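You operate a simulated robot arm through the tools that you are given. There is no shell and no other tool.

Carry out the task below with a simulated robot arm. There is one attempt and no reset: what you move stays moved.

JOB
Tip the lot T327 pouch off the tilting shelf into the GOOD pocket.
Fine: lay it on the shelf and slide that pocket under the lip before tipping; the shelf ends level; the other pouches stay.

The check looks at the end state, three seconds after you hand in, the way a careful person would. Anything else that was tipped, shoved, dropped, spilled or broken makes it a failure.

ROBOT AND FRAMES
A 7-joint arm with a two-finger parallel gripper, fixed in place. Base frame: the origin is at the foot of the arm, x ahead of it, y to its left, z up. Lengths are in m, angles in degrees, forces in N, time in s.
With the tool pointing down near the work surface it reaches from about 0.44 to 0.92 m from the base axis. Its first joint turns from -143.0 to 143.0 degrees. Payload 3 kg.
The tool frame sits at the grasp point between the pads (the TCP): z along the fingers, y along the line on which they close. The tips reach 0.03 m beyond it. The gripper opens to 0.094 m. The fingers are 0.028 m wide and 0.01 m thick; the gripper's body (0.05 by 0.096 m) begins 0.055 m behind the TCP.
Orientation is that of the tool frame in the base frame, as a unit quaternion [x, y, z, w]. With the fingers straight down and closing along the base's y, the tool's x points along the base's -x, its y along +y and its z along -z.

CONTROLS
- The arm moves only by the tool send_rows. Its argument "commands" is text: rows parted by semicolons, each of 7 numbers parted by spaces: the turn, a rotation vector about the base's x, y, z in units of 5 degrees (1.0 is 5 degrees), then the shift along the base's x, y, z in units of 20 mm (1.0 is 20 mm), then the gripper command, from -1 (shut) to 1 (fully open), values between in proportion. In form: wx wy wz dx dy dz grip; .... A call has 1 to 20 rows; each row shifts and turns the commanded pose from where the row before left it. A call with a number of a shift or a turn outside -1 to 1 is refused whole. Each row takes 0.2 s and may step no farther than 0.05 m and 8.6 degrees from the row before; otherwise, or with a gripper value out of range, the whole call is refused. Where a pose cannot be reached the arm comes as near as it can. A force on the tool above 90 N (or 10 N above the force at the start of the call, whichever is more), or a blocked arm, ends the call early, and 0.2 s more pass. The fingers move at their own pace (about 0.072 m/s each) and stop on an object; they squeeze with about 26 N. The grip force told is the motor's: it shows also when the fingers shut on nothing. Time passes only in rows, and 0.2 s behind the last, so rows that do not move let the fingers close. The reply holds the time, the measured pose of the TCP, the force on the tool along the base axes, the opening and the grip force, in the units named above and with some noise, with the torque about the TCP (base axes, N m) and any sound that the robot's microphone picked up.
- Cameras (640 x 400 px; columns grow to the right, rows downward): "scene" is fixed at [0.0487, -0.6493, 1.4013]; the picture's right is [0.67, -0.74, 0.00], its down [-0.27, -0.25, -0.93] and it looks along [0.69, 0.63, -0.37] (base axes); focal length 325 px, centre (320, 200). "wrist" rides on the gripper at [0.076, 0.014, -0.102] in the tool frame; the picture's right is [-0.18, 0.98, 0.00], its down [-0.75, -0.14, -0.64] and it looks along [-0.63, -0.12, 0.77] (tool axes); focal length 243 px, centre (320, 200). There is no depth. A picture from a camera that has moved, and an enlarged one, comes with that camera's place and axes in the base frame and with its lens.
- get_image(camera): a new picture of that camera. No time passes.
- enlarge(camera, box): a new picture of the part [left, top, right, bottom] of that camera's present view, enlarged. No time passes.
- close_job(): hands the job in; it is judged then, once.

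Nothing tells you positions but the pictures and the camera data. Unless the task says otherwise, let go and move clear before handing in.

The tools are called after "Call:" as a command line: name --argument value ..., lists and objects as JSON in quotes. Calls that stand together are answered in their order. send_rows: Moves the arm, as the interface text tells. Its arguments: {"type":"object","properties":{"commands":{"type":"string"}},"required":["commands"]} The other tools are called the same way: get_image (camera) takes a picture; enlarge (camera, box) takes an enlarged picture of a part of a camera's view; close_job () hands the job in.

At the start:

```text
time: 0.0
position: [0.5188, 0.0571, 1.171]
tool_rot: [0.0, 1.0, 0.0, 0.0]
wrist_force: [0.1, 0.0, -0.6]
torque: [0.0, 0.01, -0.02]
grip_width: 0.0941
grasp_force: 0.0
```

scene: 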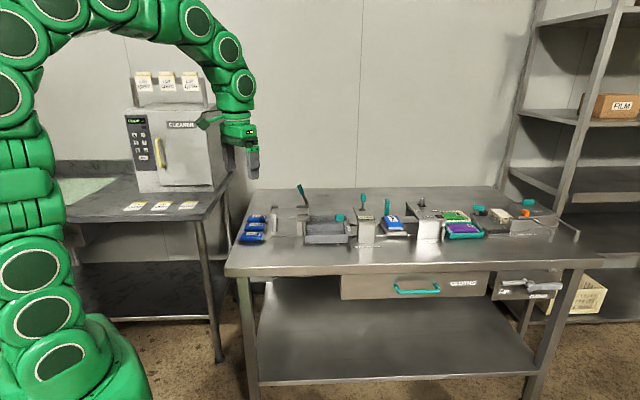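
wrist: 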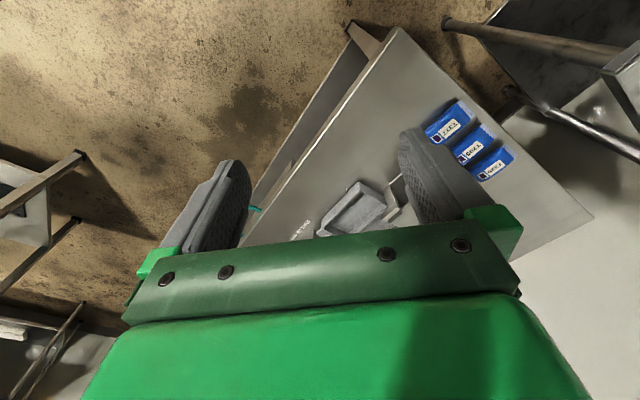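

I see a steel table with three blue pouches on its left end, a grey tray-like device with a lever, and several other items to the right. I'll enlarge the views to read labels and find the shelf and pockets.

Call:
enlarge --camera "scene" --box '[220, 170, 420, 295]'

Call:
enlarge --camera "scene" --box '[400, 170, 600, 295]'

Call:
enlarge --camera "wrist" --box '[240, 80, 600, 305]'

Call:
enlarge --camera "scene" --box '[230, 200, 310, 250]'

```text
3.20 times, centred on (320, 232) of scene
camera zoom: at [0.0487, -0.6493, 1.4013], right [0.67, -0.74, 0.0], down [-0.27, -0.25, -0.93], along [0.69, 0.63, -0.37], focal length 1039 px, centre (320, 96)
```

zoom: 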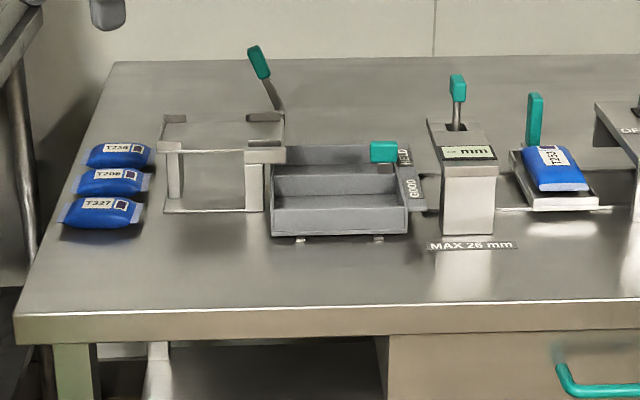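

```text
3.20 times, centred on (500, 232) of scene
camera zoom: at [0.0487, -0.6493, 1.4013], right [0.67, -0.74, 0.0], down [-0.27, -0.25, -0.93], along [0.69, 0.63, -0.37], focal length 1039 px, centre (-256, 96)
```

zoom: 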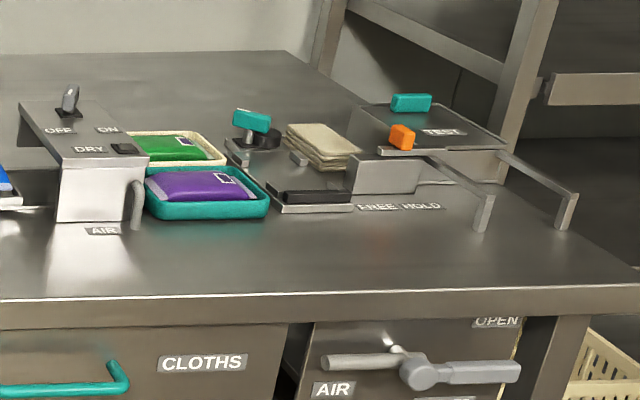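

```text
1.78 times, centred on (420, 192) of wrist
camera zoom: at [0.4427, 0.0717, 1.2754], right [0.18, 0.98, 0.0], down [0.75, -0.14, 0.64], along [0.63, -0.12, -0.77], focal length 431 px, centre (142, 213)
```

zoom: 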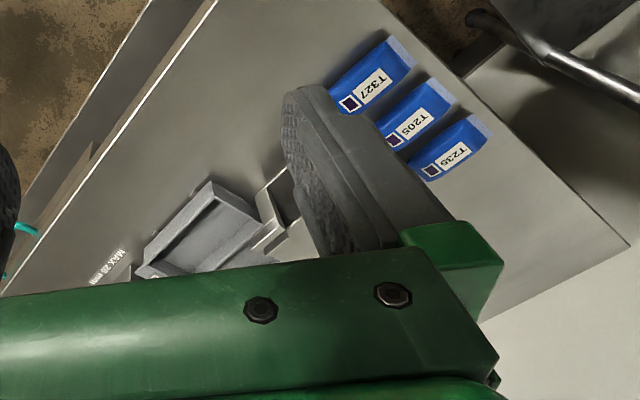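

```text
8.00 times, centred on (270, 225) of scene
camera zoom: at [0.0487, -0.6493, 1.4013], right [0.67, -0.74, 0.0], down [-0.27, -0.25, -0.93], along [0.69, 0.63, -0.37], focal length 2598 px, centre (720, 0)
```

zoom: 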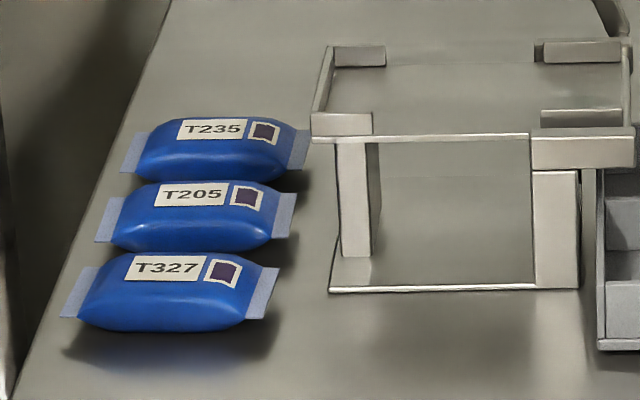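

The T327 pouch is the nearest of the three blue ones (triangulated at about (0.685, 0.28), top about z 0.83). The tilting shelf is beside it and the GOOD/HOLD tray right of the shelf; I'll tilt the wrist to look at those more closely.

Call:
send_rows --commands "0 -1 0 0 0 0 1; 0 -1 0 0 0 0 1; 0 -1 0 0 0 0 1; 0 -1 0 0 0 0 1; 0 -1 0 0 0 0 1; 0 -1 0 0 0 0 1"

Call:
get_image --camera "wrist"

```text
time: 1.4
position: [0.5193, 0.0571, 1.1724]
tool_rot: [-0.001, 0.966, 0.0, 0.26]
wrist_force: [-0.2, 0.3, 0.9]
torque: [-0.02, 0.0, -0.01]
grip_width: 0.0942
grasp_force: 0.0
```

```text
taken
camera wrist: at [0.402, 0.072, 1.2234], right [0.16, 0.98, 0.09], down [0.33, -0.14, 0.93], along [0.93, -0.12, -0.35], focal length 243 px, centre (320, 200)
```

wrist: 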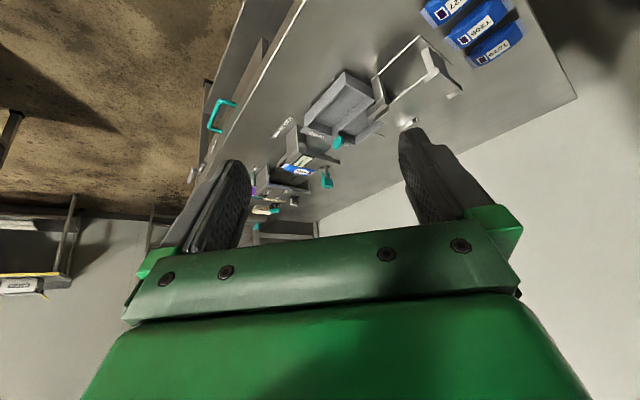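

Call:
enlarge --camera "wrist" --box '[260, 20, 500, 170]'

Call:
enlarge --camera "scene" --box '[295, 200, 375, 250]'

Call:
enlarge --camera "scene" --box '[265, 180, 345, 230]'

```text
2.67 times, centred on (380, 95) of wrist
camera zoom: at [0.402, 0.072, 1.2234], right [0.16, 0.98, 0.09], down [0.33, -0.14, 0.93], along [0.93, -0.12, -0.35], focal length 647 px, centre (160, 480)
```

zoom: 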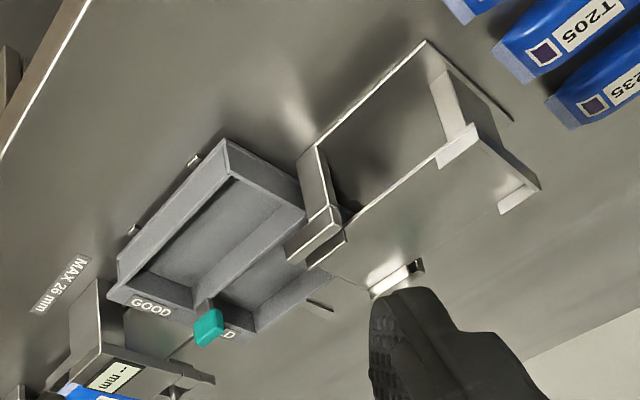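

```text
8.00 times, centred on (335, 225) of scene
camera zoom: at [0.0487, -0.6493, 1.4013], right [0.67, -0.74, 0.0], down [-0.27, -0.25, -0.93], along [0.69, 0.63, -0.37], focal length 2598 px, centre (200, 0)
```

zoom: 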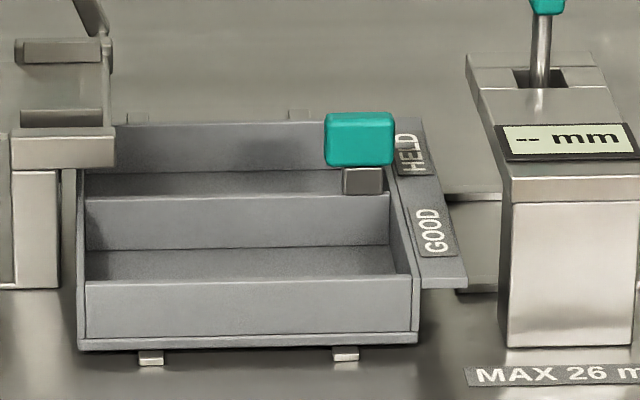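

```text
8.00 times, centred on (305, 205) of scene
camera zoom: at [0.0487, -0.6493, 1.4013], right [0.67, -0.74, 0.0], down [-0.27, -0.25, -0.93], along [0.69, 0.63, -0.37], focal length 2598 px, centre (440, 160)
```

zoom: 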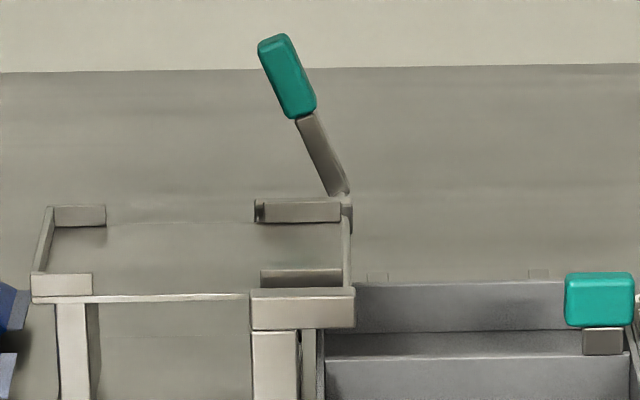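

I see the shelf with a lever at its back right corner and, to its right, a two-pocket tray (HELD behind, GOOD in front) with a teal knob, sliding on rails towards the back. I'll swing the wrist camera round to look along the table's depth direction for a closer view.

Call:
send_rows --commands "0 0 1 1 0 -0.3 1; 0 0 1 1 0 -0.3 1; 0 0 1 1 0 -0.3 1; 0 0 1 1 0 -0.3 1; 0 0 1 1 0 -0.3 1; 0 0 1 1 0 -0.3 1; 0 0 1 1 0 -0.3 1; 0 0 1 1 0 -0.3 1; 0 0 1 1 0 -0.3 1; 0 0 1 1 0 -0.3 1; 0 0 1 1 0 -0.3 1"

Call:
get_image --camera "wrist"

Call:
get_image --camera "scene"

```text
time: 3.8
position: [0.7386, 0.0578, 1.1047]
tool_rot: [-0.446, 0.857, 0.121, 0.229]
wrist_force: [-0.7, 0.2, 0.5]
torque: [-0.02, -0.05, -0.02]
grip_width: 0.0939
grasp_force: 0.0
```

```text
taken
camera wrist: at [0.6603, -0.0304, 1.1571], right [-0.71, 0.69, 0.09], down [0.31, 0.19, 0.93], along [0.63, 0.7, -0.35], focal length 243 px, centre (320, 200)
```

wrist: 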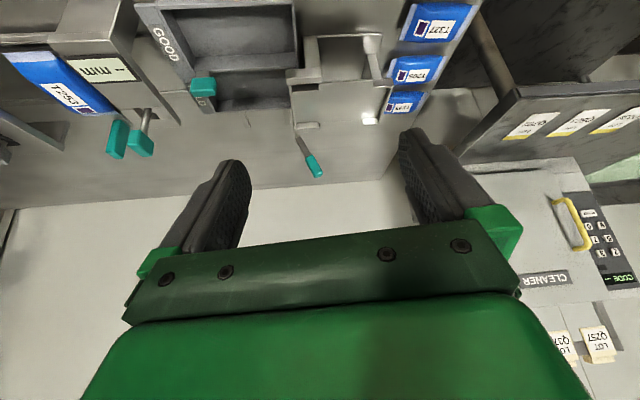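

```text
taken
```

scene: 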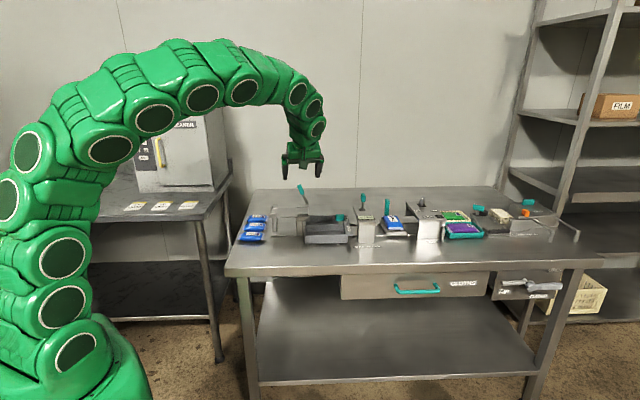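

Call:
enlarge --camera "wrist" --box '[130, 0, 450, 200]'

Call:
enlarge --camera "wrist" --box '[280, 0, 480, 125]'

Call:
enlarge --camera "wrist" --box '[130, 0, 330, 125]'

Call:
enlarge --camera "wrist" --box '[270, 80, 398, 200]'

```text
2.00 times, centred on (290, 100) of wrist
camera zoom: at [0.6603, -0.0304, 1.1571], right [-0.71, 0.69, 0.09], down [0.31, 0.19, 0.93], along [0.63, 0.7, -0.35], focal length 485 px, centre (380, 400)
```

zoom: 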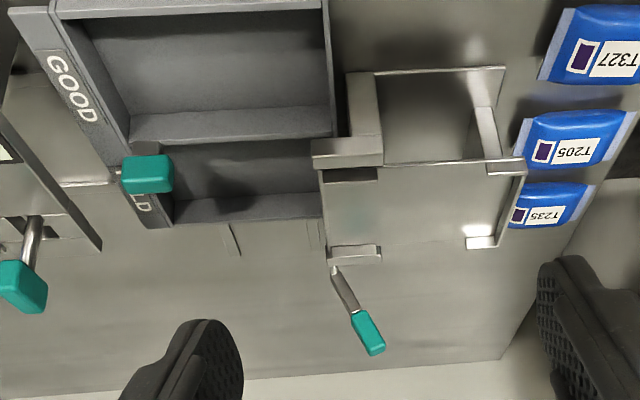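

```text
3.20 times, centred on (380, 62) of wrist
camera zoom: at [0.6603, -0.0304, 1.1571], right [-0.71, 0.69, 0.09], down [0.31, 0.19, 0.93], along [0.63, 0.7, -0.35], focal length 776 px, centre (128, 640)
```

zoom: 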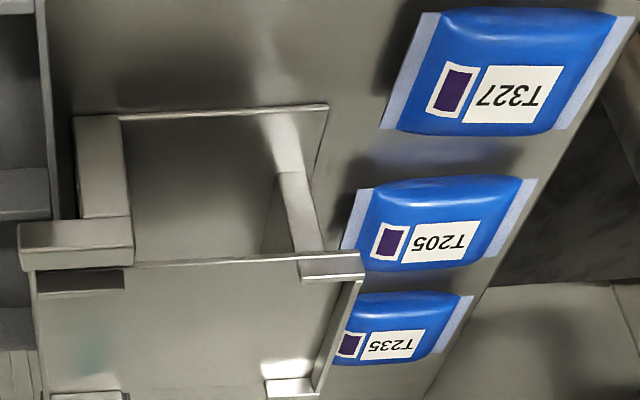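

```text
3.20 times, centred on (230, 62) of wrist
camera zoom: at [0.6603, -0.0304, 1.1571], right [-0.71, 0.69, 0.09], down [0.31, 0.19, 0.93], along [0.63, 0.7, -0.35], focal length 776 px, centre (608, 640)
```

zoom: 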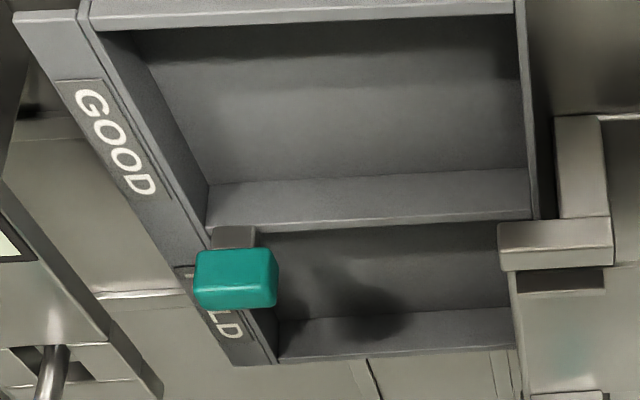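

```text
3.33 times, centred on (334, 140) of wrist
camera zoom: at [0.6603, -0.0304, 1.1571], right [-0.71, 0.69, 0.09], down [0.31, 0.19, 0.93], along [0.63, 0.7, -0.35], focal length 809 px, centre (273, 400)
```

zoom: 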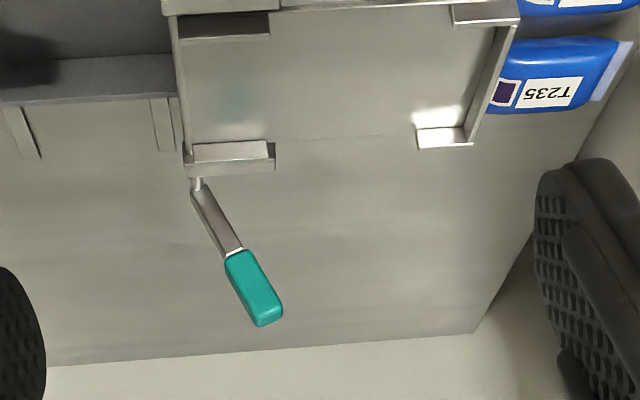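

I now have the geometry: table top about z 0.80, T327 pouch centred near (0.682, 0.280), shelf plate at about z 0.88 centred near (0.84, 0.24) with its lip to the right above the HELD pocket, and the lever handle near (0.915, 0.25, 0.955). Next I straighten the tool and move above T327 with the fingers closing along the pouch's short side.

Call:
send_rows --commands "-0.819 0.574 0 0 0 0 1; -0.819 0.574 0 0 0 0 1; -0.819 0.574 0 0 0 0 1; -0.819 0.574 0 0 0 0 1; -0.819 0.574 0 0 0 0 1; -0.819 0.574 0 0 0 0 1"

Call:
send_rows --commands "0 0 -1 -0.142 0.555 0 0.5; 0 0 -1 -0.142 0.555 0 0.5; 0 0 -1 -0.142 0.555 0 0.5; 0 0 -1 -0.142 0.555 0 0.5; 0 0 -1 -0.142 0.555 0 0.5; 0 0 -1 -0.142 0.555 0 0.5; 0 0 -1 -0.142 0.555 0 0.5; 0 0 -1 -0.142 0.555 0 0.5; 0 0 -1 -0.142 0.555 0 0.5; 0 0 -1 -0.142 0.555 0 0.5; 0 0 -1 -0.142 0.555 0 0.5; 0 0 -1 -0.142 0.555 0 0.5; 0 0 -1 -0.142 0.555 0 0.5; 0 0 -1 -0.142 0.555 0 0.5; 0 0 -1 -0.142 0.555 0 0.5; 0 0 -1 -0.142 0.555 0 0.5; 0 0 -1 -0.142 0.555 0 0.5; 0 0 -1 -0.142 0.555 0 0.5; 0 0 -1 -0.142 0.555 0 0.5; 0 0 -1 -0.142 0.555 0 0.5"

Call:
get_image --camera "wrist"

Call:
get_image --camera "scene"

```text
time: 5.2
position: [0.7381, 0.0579, 1.1055]
tool_rot: [-0.462, 0.887, 0.0, -0.001]
wrist_force: [0.2, 0.3, 0.1]
torque: [-0.02, 0.01, 0.0]
grip_width: 0.0938
grasp_force: 0.1
```

```text
time: 9.4
position: [0.6816, 0.2794, 1.1064]
tool_rot: [0.383, 0.924, -0.001, 0.0]
wrist_force: [0.3, 0.0, 0.2]
torque: [0.02, 0.02, -0.03]
grip_width: 0.0705
grasp_force: 0.1
```

```text
taken
camera wrist: at [0.6385, 0.3434, 1.2093], right [0.83, 0.56, 0.0], down [0.43, -0.63, 0.64], along [0.36, -0.53, -0.77], focal length 243 px, centre (320, 200)
```

wrist: 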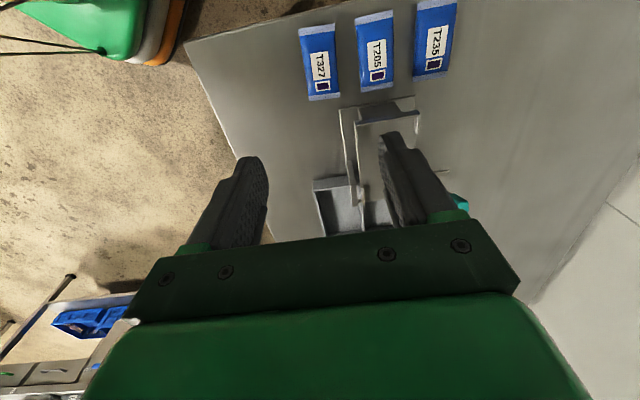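

```text
taken
```

scene: 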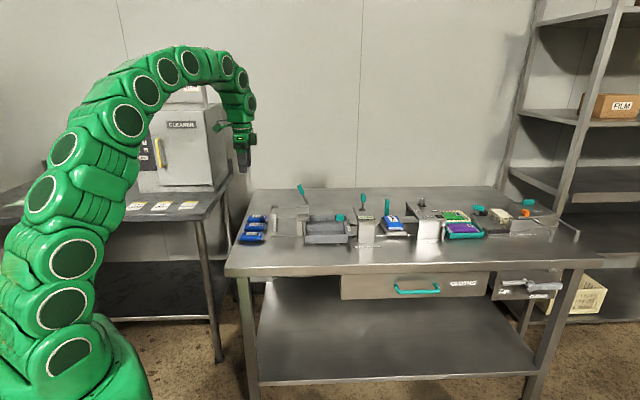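

The tool is now above T327 with the fingers lined up to its short side. I'll enlarge the wrist view to refine the pouch positions and the gap to T205.

Call:
enlarge --camera "wrist" --box '[280, 0, 472, 120]'

Call:
enlarge --camera "wrist" --box '[300, 80, 460, 240]'

```text
3.33 times, centred on (376, 60) of wrist
camera zoom: at [0.6385, 0.3434, 1.2093], right [0.83, 0.56, 0.0], down [0.43, -0.63, 0.64], along [0.36, -0.53, -0.77], focal length 809 px, centre (133, 667)
```

zoom: 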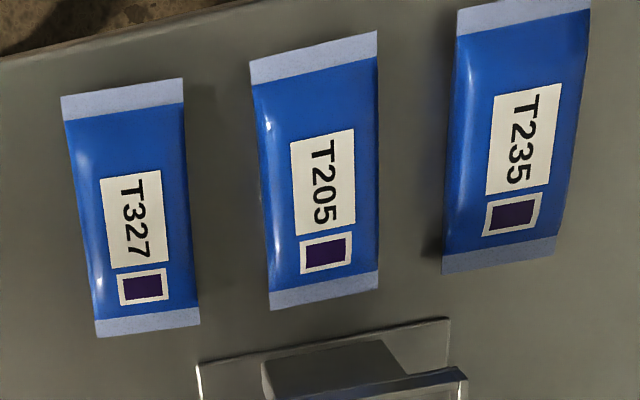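

```text
2.50 times, centred on (380, 160) of wrist
camera zoom: at [0.6385, 0.3434, 1.2093], right [0.83, 0.56, 0.0], down [0.43, -0.63, 0.64], along [0.36, -0.53, -0.77], focal length 606 px, centre (170, 300)
```

zoom: 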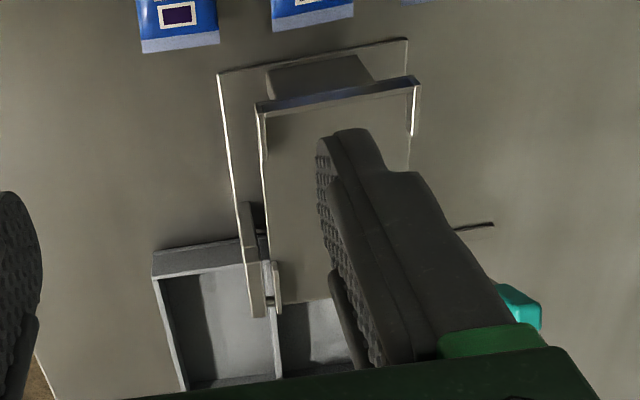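

T327 is centred at about (0.683, 0.281), turned about 4° clockwise from the table's direction, with about 3 cm of gap to T205. I descend part way with the yaw matched, then check.

Call:
send_rows --commands "0 0 -0.8 0.075 0.06 -1 0.5; 0 0 0 0 0 -1 0.5; 0 0 0 0 0 -1 0.5; 0 0 0 0 0 -1 0.5; 0 0 0 0 0 -1 0.5; 0 0 0 0 0 -1 0.5; 0 0 0 0 0 -1 0.5; 0 0 0 0 0 -1 0.5; 0 0 0 0 0 -1 0.5; 0 0 0 0 0 -1 0.5"

Call:
get_image --camera "wrist"

Call:
enlarge --camera "scene" --box '[210, 180, 310, 260]'

```text
time: 11.6
position: [0.6849, 0.2798, 0.9057]
tool_rot: [0.415, 0.91, 0.0, 0.0]
wrist_force: [-0.3, -0.4, -0.7]
torque: [-0.01, 0.0, -0.03]
grip_width: 0.0704
grasp_force: 0.1
```

```text
taken
camera wrist: at [0.6454, 0.3469, 1.0099], right [0.86, 0.51, 0.0], down [0.39, -0.66, 0.64], along [0.33, -0.55, -0.77], focal length 243 px, centre (320, 200)
```

wrist: 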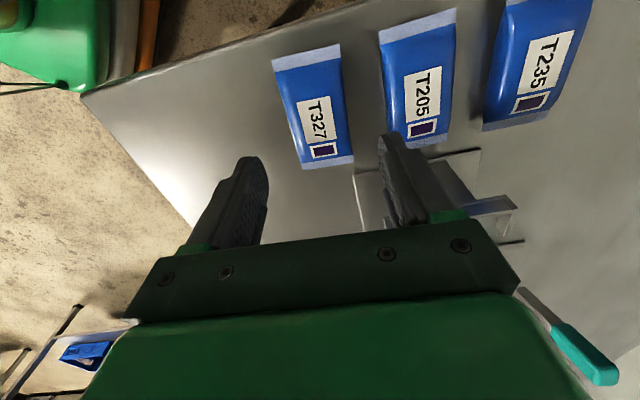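

```text
5.00 times, centred on (260, 220) of scene
camera zoom: at [0.0487, -0.6493, 1.4013], right [0.67, -0.74, 0.0], down [-0.27, -0.25, -0.93], along [0.69, 0.63, -0.37], focal length 1624 px, centre (620, 100)
```

zoom: 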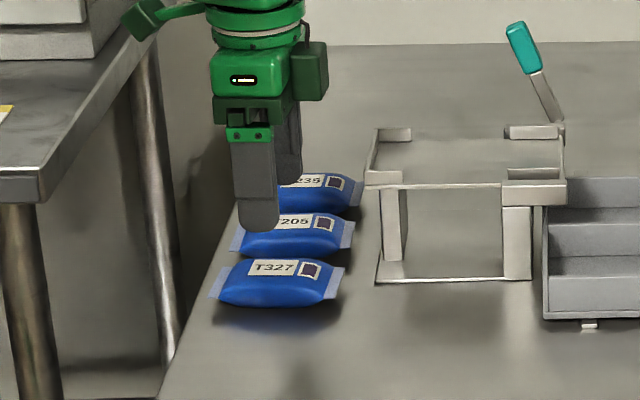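

The fingers straddle T327 and the gap well; I correct by a few millimetres and descend to just above the grip height.

Call:
send_rows --commands "0 0 0 -0.13 0.09 -0.5 0.5; 0 0 0 0 0 -0.8 0.5; 0 0 0 0 0 -0.8 0.5; 0 0 0 0 0 -0.5 0.5; 0 0 0 0 0 -0.4 0.5; 0 0 0 0 0 0 0.5"

Call:
get_image --camera "wrist"

Call:
enlarge --camera "scene" --box '[210, 180, 310, 260]'

```text
time: 13.0
position: [0.6819, 0.2818, 0.8462]
tool_rot: [0.415, 0.91, 0.0, 0.001]
wrist_force: [-0.6, -0.7, -0.3]
torque: [0.02, 0.03, 0.0]
grip_width: 0.0709
grasp_force: 0.1
```

```text
taken
camera wrist: at [0.6421, 0.3492, 0.9497], right [0.86, 0.51, 0.0], down [0.39, -0.66, 0.64], along [0.32, -0.55, -0.77], focal length 243 px, centre (320, 200)
```

wrist: 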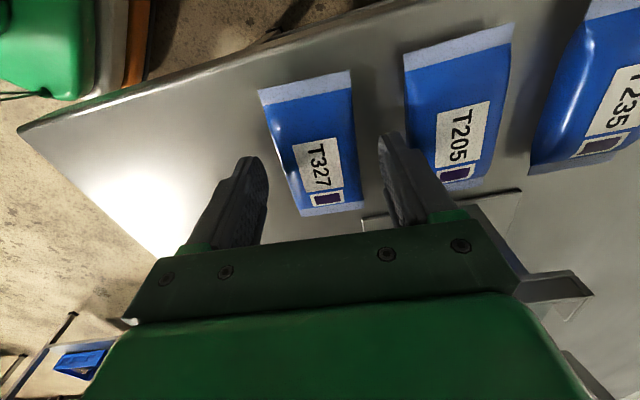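

```text
5.00 times, centred on (260, 220) of scene
camera zoom: at [0.0487, -0.6493, 1.4013], right [0.67, -0.74, 0.0], down [-0.27, -0.25, -0.93], along [0.69, 0.63, -0.37], focal length 1624 px, centre (620, 100)
```

zoom: 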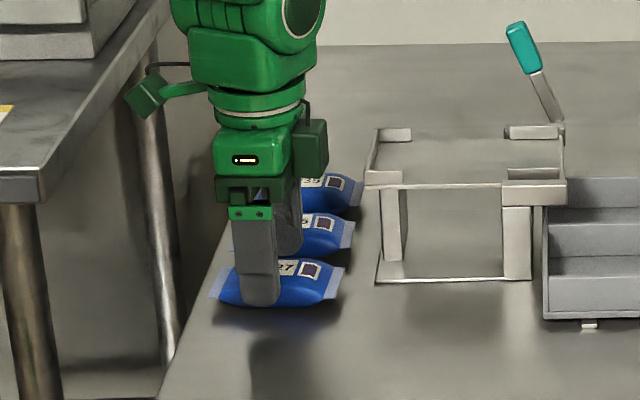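

T327 sits centred between the fingers and neither finger touches a neighbour. I lower the last centimetre slowly, then close.

Call:
send_rows --commands "0 0 0 0 0 -0.15 0.5; 0 0 0 0 0 -0.15 0.5; 0 0 0 0 0 -0.1 0.5; 0 0 0 0 0 -0.1 0.5; 0 0 0 0 0 0 0.5"

```text
time: 14.2
position: [0.6822, 0.282, 0.8354]
tool_rot: [0.415, 0.91, 0.0, 0.0]
wrist_force: [-0.1, 0.7, 0.7]
torque: [0.0, 0.03, 0.0]
grip_width: 0.0708
grasp_force: 0.0
```

No contact with the table yet, so the height is good. Closing on the pouch now.

Call:
send_rows --commands "0 0 0 0 0 0 -0.2; 0 0 0 0 0 0 -0.2; 0 0 0 0 0 0 -0.2; 0 0 0 0 0 0 -0.2; 0 0 0 0 0 0 -0.2"

Call:
get_image --camera "wrist"

Call:
enlarge --camera "scene" --box '[210, 180, 310, 260]'

```text
time: 15.4
position: [0.6821, 0.2814, 0.837]
tool_rot: [0.415, 0.91, 0.0, 0.0]
wrist_force: [0.6, 0.9, 0.4]
torque: [0.01, 0.0, 0.0]
grip_width: 0.0491
grasp_force: 25.4
```

```text
taken
camera wrist: at [0.6426, 0.3491, 0.9393], right [0.86, 0.51, 0.0], down [0.39, -0.66, 0.64], along [0.32, -0.55, -0.77], focal length 243 px, centre (320, 200)
```

wrist: 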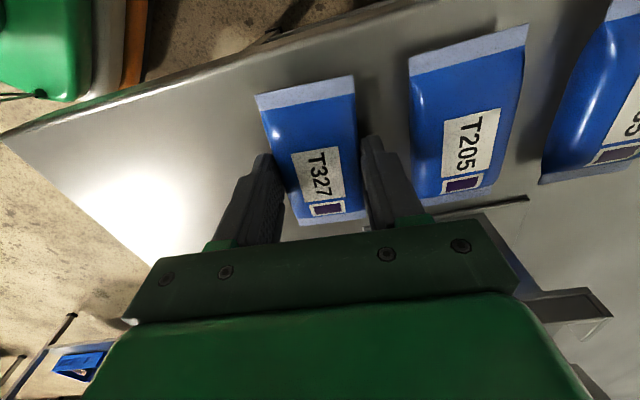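

```text
5.00 times, centred on (260, 220) of scene
camera zoom: at [0.0487, -0.6493, 1.4013], right [0.67, -0.74, 0.0], down [-0.27, -0.25, -0.93], along [0.69, 0.63, -0.37], focal length 1624 px, centre (620, 100)
```

zoom: 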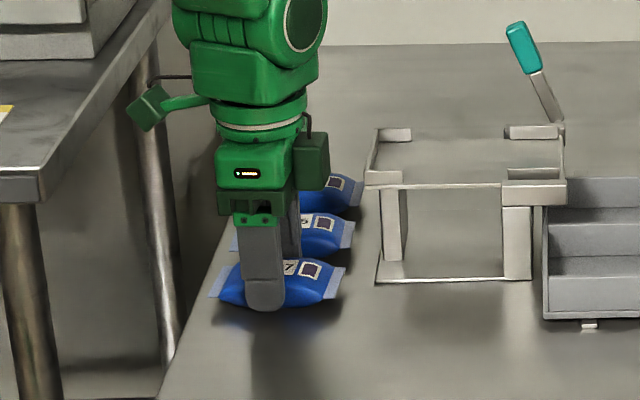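

The pouch is held (25 N, 49 mm wide). I lift it straight up and check the grip.

Call:
send_rows --commands "0 0 0 0 0 0.3 -0.2; 0 0 0 0 0 0.5 -0.2; 0 0 0 0 0 1 -0.2; 0 0 0 0 0 1 -0.2; 0 0 0 0 0 1 -0.2; 0 0 0 0 0 1 -0.2; 0 0 0 0 0 1 -0.2; 0 0 0 0 0 1 -0.2; 0 0 0 0 0 1 -0.2; 0 0 0 0 0 0.4 -0.2"

Call:
get_image --camera "wrist"

Call:
enlarge --camera "scene" --box '[190, 140, 350, 260]'

```text
time: 17.6
position: [0.6823, 0.2832, 1.0008]
tool_rot: [0.415, 0.91, -0.001, 0.001]
wrist_force: [-0.2, 0.0, -0.4]
torque: [0.02, 0.02, 0.0]
grip_width: 0.0492
grasp_force: 25.9
```

```text
taken
camera wrist: at [0.6422, 0.349, 1.1036], right [0.86, 0.51, 0.0], down [0.39, -0.66, 0.64], along [0.32, -0.55, -0.77], focal length 243 px, centre (320, 200)
```

wrist: 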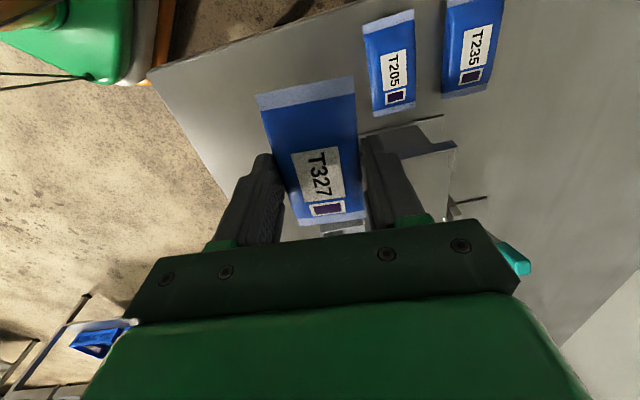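

```text
3.33 times, centred on (270, 200) of scene
camera zoom: at [0.0487, -0.6493, 1.4013], right [0.67, -0.74, 0.0], down [-0.27, -0.25, -0.93], along [0.69, 0.63, -0.37], focal length 1082 px, centre (487, 200)
```

zoom: 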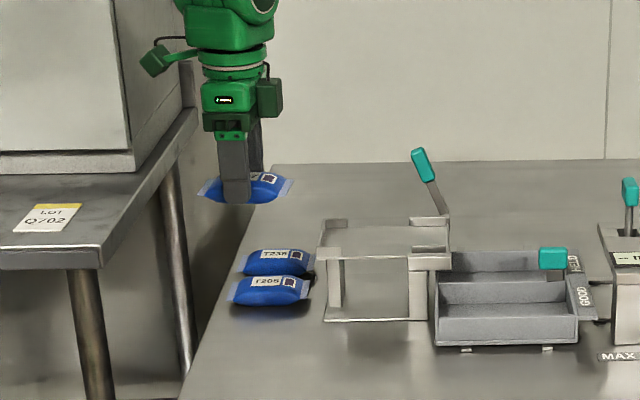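

T327 is securely lifted and the other two are undisturbed. I carry it over the shelf and turn it back to align with the shelf.

Call:
send_rows --commands "0 0 0 0.757 -0.178 0 -0.2; 0 0 0.1 0.757 -0.178 0 -0.2; 0 0 0.1 0.757 -0.178 0 -0.2; 0 0 0.1 0.757 -0.178 0 -0.2; 0 0 0.1 0.757 -0.178 0 -0.2; 0 0 0.1 0.757 -0.178 0 -0.2; 0 0 0.1 0.757 -0.178 0 -0.2; 0 0 0.1 0.757 -0.178 0 -0.2; 0 0 0.1 0.757 -0.178 0 -0.2; 0 0 0.1 0.757 -0.178 0 -0.2; 0 0 0 0 0 0 -0.2"

Call:
get_image --camera "wrist"

Call:
enlarge --camera "scene" --box '[240, 150, 360, 240]'

```text
time: 20.0
position: [0.8321, 0.2469, 0.9991]
tool_rot: [0.378, 0.926, 0.0, 0.0]
wrist_force: [-0.4, 0.8, -0.7]
torque: [-0.01, 0.0, -0.04]
grip_width: 0.0492
grasp_force: 25.9
```

```text
taken
camera wrist: at [0.7885, 0.3106, 1.1035], right [0.82, 0.57, 0.0], down [0.44, -0.63, 0.64], along [0.37, -0.53, -0.77], focal length 243 px, centre (320, 200)
```

wrist: 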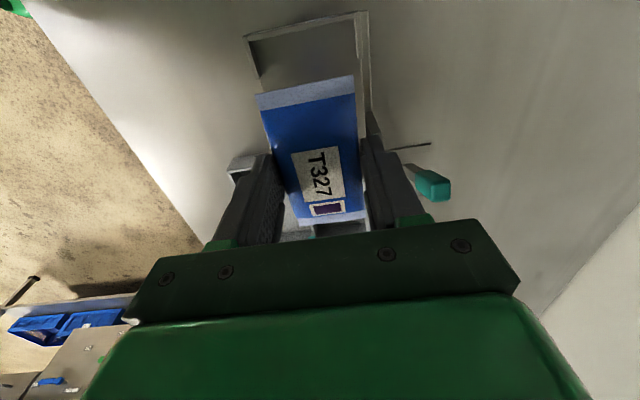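

```text
4.44 times, centred on (300, 195) of scene
camera zoom: at [0.0487, -0.6493, 1.4013], right [0.67, -0.74, 0.0], down [-0.27, -0.25, -0.93], along [0.69, 0.63, -0.37], focal length 1443 px, centre (409, 222)
```

zoom: 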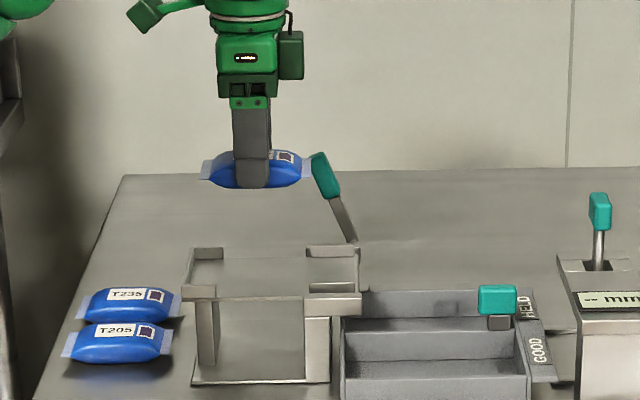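

The pouch is centred over the shelf and aligned. I lower it to just above the plate, watching the lever clearance.

Call:
send_rows --commands "0 0 -0.1 0 0 -0.8 -0.2; 0 0 0 0 0 -0.8 -0.2; 0 0 0 0 0 -0.8 -0.2; 0 0 0 0 0 -0.6 -0.2; 0 0 0 0 0 -0.4 -0.2; 0 0 0 0 0 0 -0.2"

Call:
get_image --camera "wrist"

Call:
enlarge --camera "scene" --box '[250, 170, 346, 230]'

```text
time: 21.4
position: [0.8328, 0.2474, 0.9315]
tool_rot: [0.382, 0.924, 0.001, 0.0]
wrist_force: [0.3, 0.0, -0.7]
torque: [-0.01, 0.03, -0.02]
grip_width: 0.049
grasp_force: 26.4
```

```text
taken
camera wrist: at [0.7892, 0.3105, 1.0347], right [0.83, 0.56, 0.0], down [0.43, -0.63, 0.64], along [0.36, -0.53, -0.77], focal length 243 px, centre (320, 200)
```

wrist: 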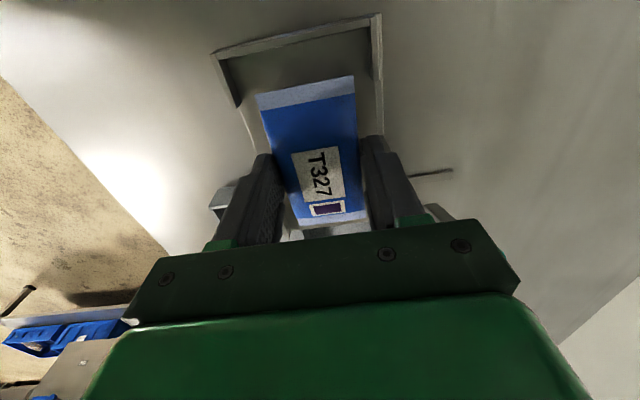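

```text
6.67 times, centred on (298, 200) of scene
camera zoom: at [0.0487, -0.6493, 1.4013], right [0.67, -0.74, 0.0], down [-0.27, -0.25, -0.93], along [0.69, 0.63, -0.37], focal length 2165 px, centre (467, 200)
```

zoom: 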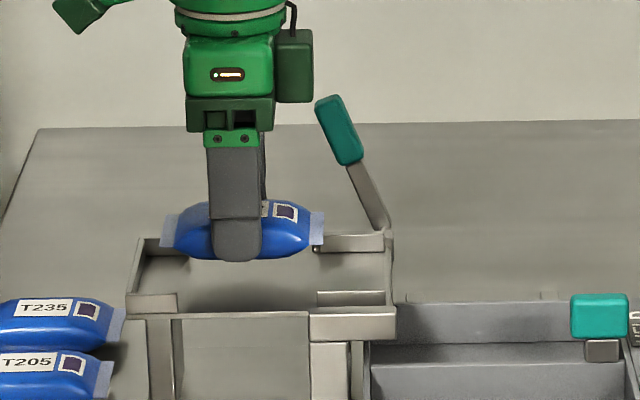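

The pouch is about 15 mm above the plate. I shift 4 mm left for more lever clearance, then lower in small steps until it touches.

Call:
send_rows --commands "0 0 0 -0.14 0.14 0 -0.2; 0 0 0 0 0 -0.25 -0.2; 0 0 0 0 0 -0.2 -0.2; 0 0 0 0 0 -0.1 -0.2; 0 0 0 0 0 0 -0.2"

Call:
enlarge --camera "scene" --box '[250, 170, 346, 230]'

```text
time: 22.6
position: [0.8292, 0.2493, 0.9209]
tool_rot: [0.382, 0.924, 0.0, 0.0]
wrist_force: [-0.4, -0.2, 0.2]
torque: [0.0, 0.0, -0.03]
grip_width: 0.049
grasp_force: 26.5
```

```text
6.67 times, centred on (298, 200) of scene
camera zoom: at [0.0487, -0.6493, 1.4013], right [0.67, -0.74, 0.0], down [-0.27, -0.25, -0.93], along [0.69, 0.63, -0.37], focal length 2165 px, centre (467, 200)
```

zoom: 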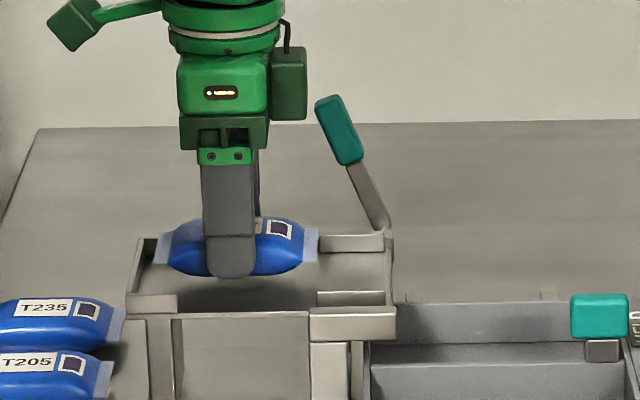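

Still clear of everything; a few more millimetres down.

Call:
send_rows --commands "0 0 0 0 0 -0.1 -0.2; 0 0 0 0 0 -0.1 -0.2; 0 0 0 0 0 0 -0.2"

Call:
send_rows --commands "0 0 0 0 0 -0.1 -0.2; 0 0 0 0 0 0 -0.2"

Call:
enlarge --camera "scene" --box '[262, 195, 326, 235]'

Call:
get_image --camera "wrist"

```text
time: 23.4
position: [0.83, 0.2485, 0.9164]
tool_rot: [0.383, 0.924, 0.0, 0.0]
wrist_force: [-0.1, 0.1, -1.3]
torque: [-0.01, 0.01, 0.05]
grip_width: 0.0494
grasp_force: 26.0
```

```text
time: 24.0
position: [0.8295, 0.2486, 0.913]
tool_rot: [0.382, 0.924, 0.0, 0.0]
wrist_force: [-1.1, -0.3, -1.2]
torque: [-0.02, 0.01, -0.01]
grip_width: 0.0491
grasp_force: 26.3
```

```text
10.00 times, centred on (294, 215) of scene
camera zoom: at [0.0487, -0.6493, 1.4013], right [0.67, -0.74, 0.0], down [-0.27, -0.25, -0.93], along [0.69, 0.63, -0.37], focal length 3247 px, centre (580, 50)
```

zoom: 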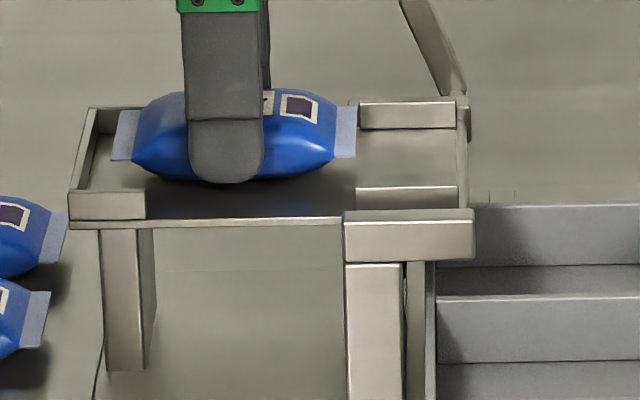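

```text
taken
camera wrist: at [0.7861, 0.313, 1.0182], right [0.83, 0.56, 0.0], down [0.43, -0.63, 0.64], along [0.36, -0.53, -0.77], focal length 243 px, centre (320, 200)
```

wrist: 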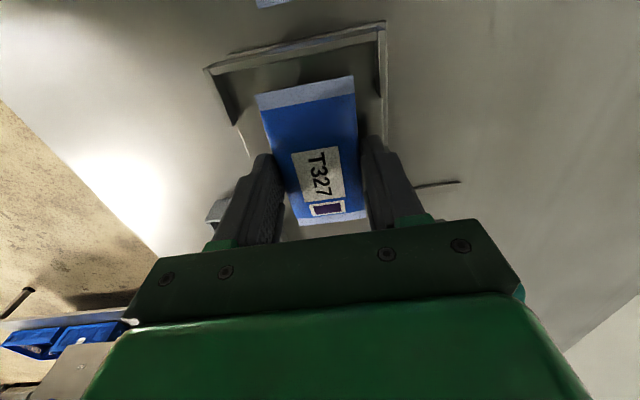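

The shadow shows the pouch is still several millimetres above the plate. Continue lowering in 2 mm steps, checking force.

Call:
send_rows --commands "0 0 0 0 0 -0.1 -0.2; 0 0 0 0 0 0 -0.2"

Call:
send_rows --commands "0 0 0 0 0 -0.1 -0.2; 0 0 0 0 0 0 -0.2"

Call:
enlarge --camera "scene" --box '[262, 195, 326, 235]'

```text
time: 24.6
position: [0.8302, 0.2491, 0.911]
tool_rot: [0.382, 0.924, 0.0, 0.0]
wrist_force: [-0.5, 0.7, 0.2]
torque: [0.01, 0.01, -0.01]
grip_width: 0.0491
grasp_force: 26.5
```

```text
time: 25.2
position: [0.8304, 0.2474, 0.9122]
tool_rot: [0.382, 0.924, 0.001, 0.001]
wrist_force: [-1.2, 0.1, 11.2]
torque: [-0.11, 0.03, 0.01]
grip_width: 0.0492
grasp_force: 25.4
```

```text
10.00 times, centred on (294, 215) of scene
camera zoom: at [0.0487, -0.6493, 1.4013], right [0.67, -0.74, 0.0], down [-0.27, -0.25, -0.93], along [0.69, 0.63, -0.37], focal length 3247 px, centre (580, 50)
```

zoom: 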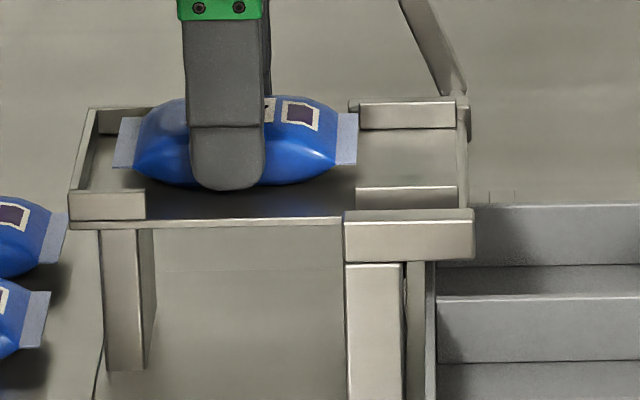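

Contact: 11 N upward, so the pouch is on the plate. I ease off a touch and open the fingers, then rise straight up.

Call:
send_rows --commands "0 0 0 0 0 0.05 -0.2; 0 0 0 0 0 0 0.1; 0 0 0 0 0 0 0.3; 0 0 0 0 0 0 0.45; 0 0 0 0 0 0 0.45; 0 0 0 0 0 0 0.45"

Call:
enlarge --camera "scene" --box '[262, 195, 326, 235]'

Call:
get_image --camera "wrist"

```text
time: 26.6
position: [0.8294, 0.2496, 0.9115]
tool_rot: [0.382, 0.924, 0.0, 0.0]
wrist_force: [-0.1, -0.1, -0.8]
torque: [0.0, -0.01, -0.04]
grip_width: 0.0683
grasp_force: 0.0
```

```text
10.00 times, centred on (294, 215) of scene
camera zoom: at [0.0487, -0.6493, 1.4013], right [0.67, -0.74, 0.0], down [-0.27, -0.25, -0.93], along [0.69, 0.63, -0.37], focal length 3247 px, centre (580, 50)
```

zoom: 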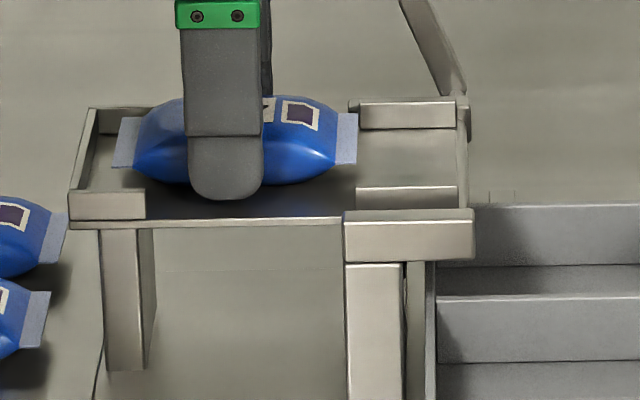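

```text
taken
camera wrist: at [0.7862, 0.3127, 1.0154], right [0.83, 0.56, 0.0], down [0.43, -0.63, 0.64], along [0.36, -0.53, -0.77], focal length 243 px, centre (320, 200)
```

wrist: 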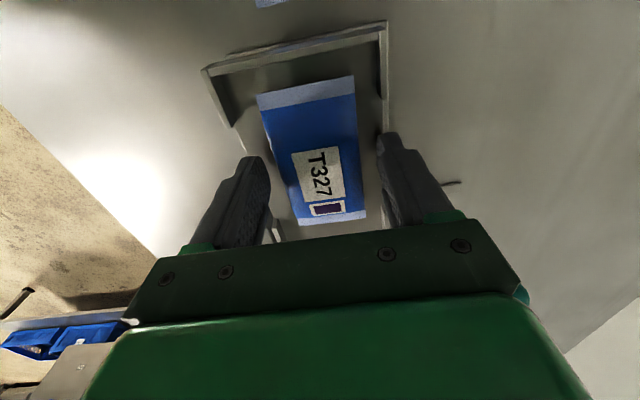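

The pouch rests on the shelf. I rise straight up well above the lever.

Call:
send_rows --commands "0 0 0 0 0 0.3 0.45; 0 0 0 0 0 0.7 0.45; 0 0 0 0 0 1 0.45; 0 0 0 0 0 1 0.45; 0 0 0 0 0 1 0.45; 0 0 0 0 0 1 0.45; 0 0 0 0 0 1 0.45; 0 0 0 0 0 1 0.45; 0 0 0 0 0 1 0.45"

Call:
enlarge --camera "scene" --box '[240, 170, 400, 270]'

Call:
get_image --camera "wrist"

```text
time: 28.6
position: [0.8296, 0.2485, 1.0596]
tool_rot: [0.383, 0.924, 0.0, 0.001]
wrist_force: [-0.1, -0.3, 0.0]
torque: [0.0, 0.0, 0.0]
grip_width: 0.0682
grasp_force: 0.1
out of reach, approached as far as the arm can: row 9
```

```text
4.00 times, centred on (320, 220) of scene
camera zoom: at [0.0487, -0.6493, 1.4013], right [0.67, -0.74, 0.0], down [-0.27, -0.25, -0.93], along [0.69, 0.63, -0.37], focal length 1299 px, centre (320, 120)
```

zoom: 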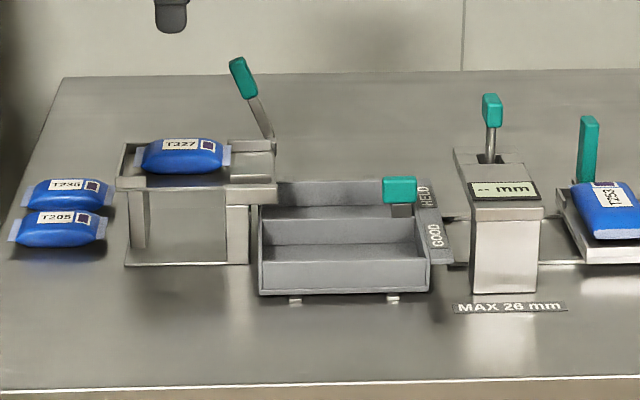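

```text
taken
camera wrist: at [0.7851, 0.3124, 1.1637], right [0.83, 0.56, 0.0], down [0.43, -0.63, 0.64], along [0.36, -0.53, -0.77], focal length 243 px, centre (320, 200)
```

wrist: 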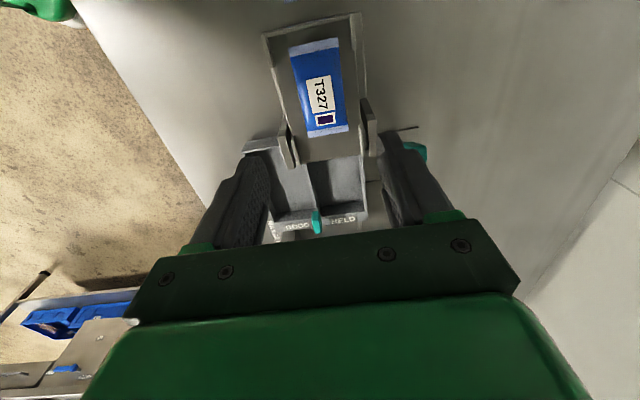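

T327 lies on the shelf, aligned with the chute, and the arm is clear above. Now I back off, turn the tool 90° and tilt it forward so closed fingers can push the tray from its front wall.

Call:
send_rows --commands "0 0 1 -0.36 -0.52 0 -1; 0 0 1 -0.36 -0.52 0.05 -1; 0 0 1 -0.36 -0.52 0.05 -1; 0 0 1 -0.36 -0.52 0.05 -1; 0 0 1 -0.36 -0.52 0.05 -1; 0 0 1 -0.36 -0.52 0.05 -1; 0 0 1 -0.36 -0.52 0.05 -1; 0 0 1 -0.36 -0.52 0.05 -1; 0 0 1 -0.36 -0.52 0.05 -1; 0 0 1 -0.36 -0.52 0.05 -1; 0 0 1 -0.36 -0.52 0.05 -1; 0 0 1 -0.36 -0.52 0.05 -1; 0 0 1 -0.36 -0.52 0.05 -1; 0 0 1 -0.36 -0.52 0.05 -1; 0 0 1 -0.36 -0.52 0.05 -1; 0 0 1 -0.36 -0.52 0.05 -1; 0 0 1 -0.36 -0.52 0.05 -1; 0 0 1 -0.36 -0.52 0.05 -1"

Call:
send_rows --commands "0.7071 -0.7071 0 0 0 0 -1; 0.7071 -0.7071 0 0 0 0 -1; 0.7071 -0.7071 0 0 0 0 -1; 0.7071 -0.7071 0 0 0 0 -1; 0.7071 -0.7071 0 0 0 0 -1; 0.7071 -0.7071 0 0 0 0 -1"

Call:
get_image --camera "wrist"

Call:
get_image --camera "scene"

```text
time: 32.4
position: [0.6987, 0.0612, 1.0767]
tool_rot: [-0.383, 0.924, 0.0, 0.001]
wrist_force: [-0.5, 0.0, 0.2]
torque: [-0.04, 0.0, 0.0]
grip_width: 0.0
grasp_force: 26.8
```

```text
time: 33.8
position: [0.6992, 0.0614, 1.0777]
tool_rot: [-0.369, 0.892, 0.099, 0.241]
wrist_force: [-0.1, -0.6, 0.9]
torque: [0.0, -0.01, 0.01]
grip_width: 0.0003
grasp_force: 25.9
```

```text
taken
camera wrist: at [0.6058, -0.0114, 1.129], right [-0.58, 0.81, 0.09], down [0.33, 0.13, 0.93], along [0.74, 0.57, -0.35], focal length 243 px, centre (320, 200)
```

wrist: 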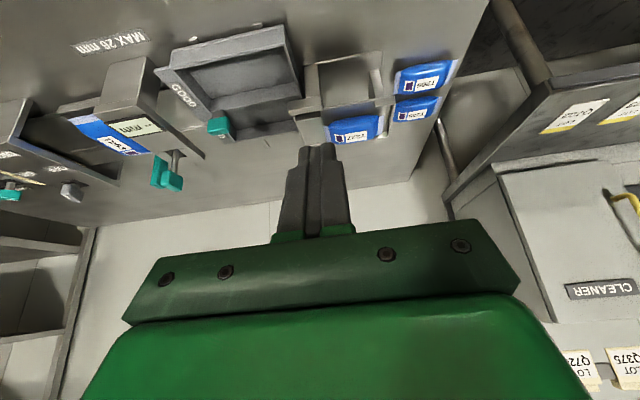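

```text
taken
```

scene: 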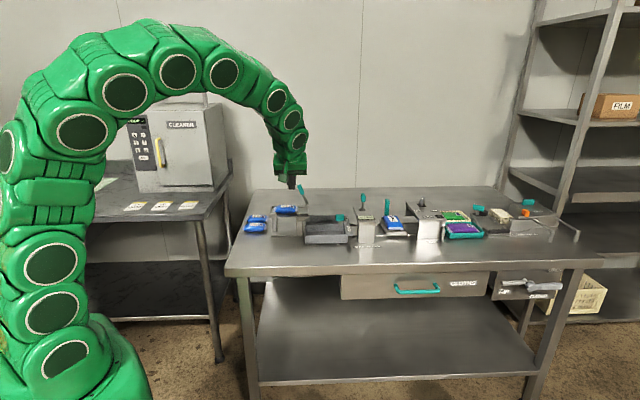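

Good orientation. I'll enlarge to measure the tray's front wall before approaching it.

Call:
enlarge --camera "wrist" --box '[150, 10, 310, 160]'

```text
2.67 times, centred on (230, 85) of wrist
camera zoom: at [0.6058, -0.0114, 1.129], right [-0.58, 0.81, 0.09], down [0.33, 0.13, 0.93], along [0.74, 0.57, -0.35], focal length 647 px, centre (560, 507)
```

zoom: 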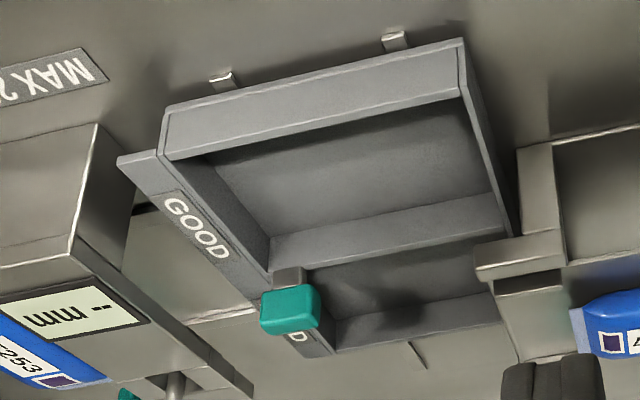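

The tray's front wall is at about 0.627 m along the table's depth axis, and it needs to travel about 9 cm backwards. I move to in front of the wall and descend.

Call:
send_rows --commands "0 0 0 0.92 -0.541 0 -1; 0 0 0 0.92 -0.541 0 -1; 0 0 0 0.92 -0.541 0 -1; 0 0 0 0.92 -0.541 0 -1; 0 0 0 0.92 -0.541 0 -1; 0 0 0 0.92 -0.541 0 -1; 0 0 0 0 0 -1 -1; 0 0 0 0 0 -1 -1; 0 0 0 0 0 -1 -1; 0 0 0 0 0 -1 -1; 0 0 0 0 0 -1 -1; 0 0 0 0 0 -1 -1; 0 0 0 0 0 -1 -1; 0 0 0 0 0 -1 -1"

Call:
get_image --camera "wrist"

Call:
enlarge --camera "scene" --box '[260, 160, 420, 260]'

```text
time: 36.8
position: [0.8098, -0.0032, 0.9177]
tool_rot: [-0.37, 0.892, 0.1, 0.24]
wrist_force: [-0.8, 0.2, 0.2]
torque: [0.02, 0.01, -0.02]
grip_width: 0.0
grasp_force: 25.9
```

```text
taken
camera wrist: at [0.7165, -0.0761, 0.9688], right [-0.58, 0.81, 0.09], down [0.33, 0.13, 0.93], along [0.74, 0.57, -0.35], focal length 243 px, centre (320, 200)
```

wrist: 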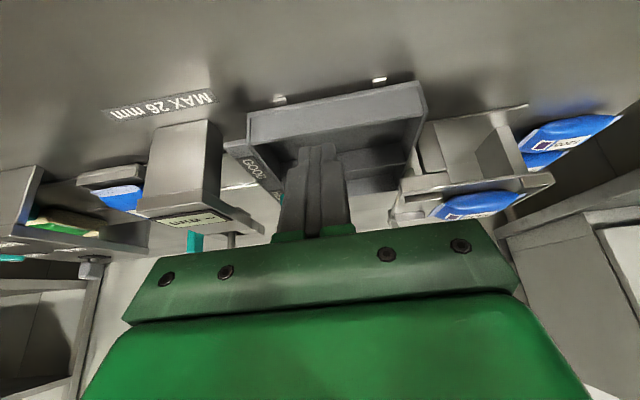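

```text
4.00 times, centred on (340, 210) of scene
camera zoom: at [0.0487, -0.6493, 1.4013], right [0.67, -0.74, 0.0], down [-0.27, -0.25, -0.93], along [0.69, 0.63, -0.37], focal length 1299 px, centre (240, 160)
```

zoom: 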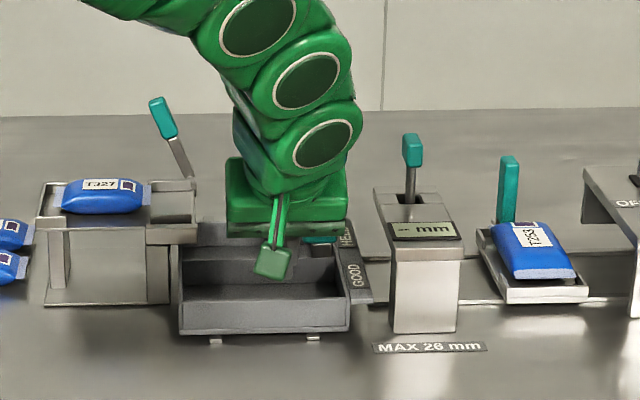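

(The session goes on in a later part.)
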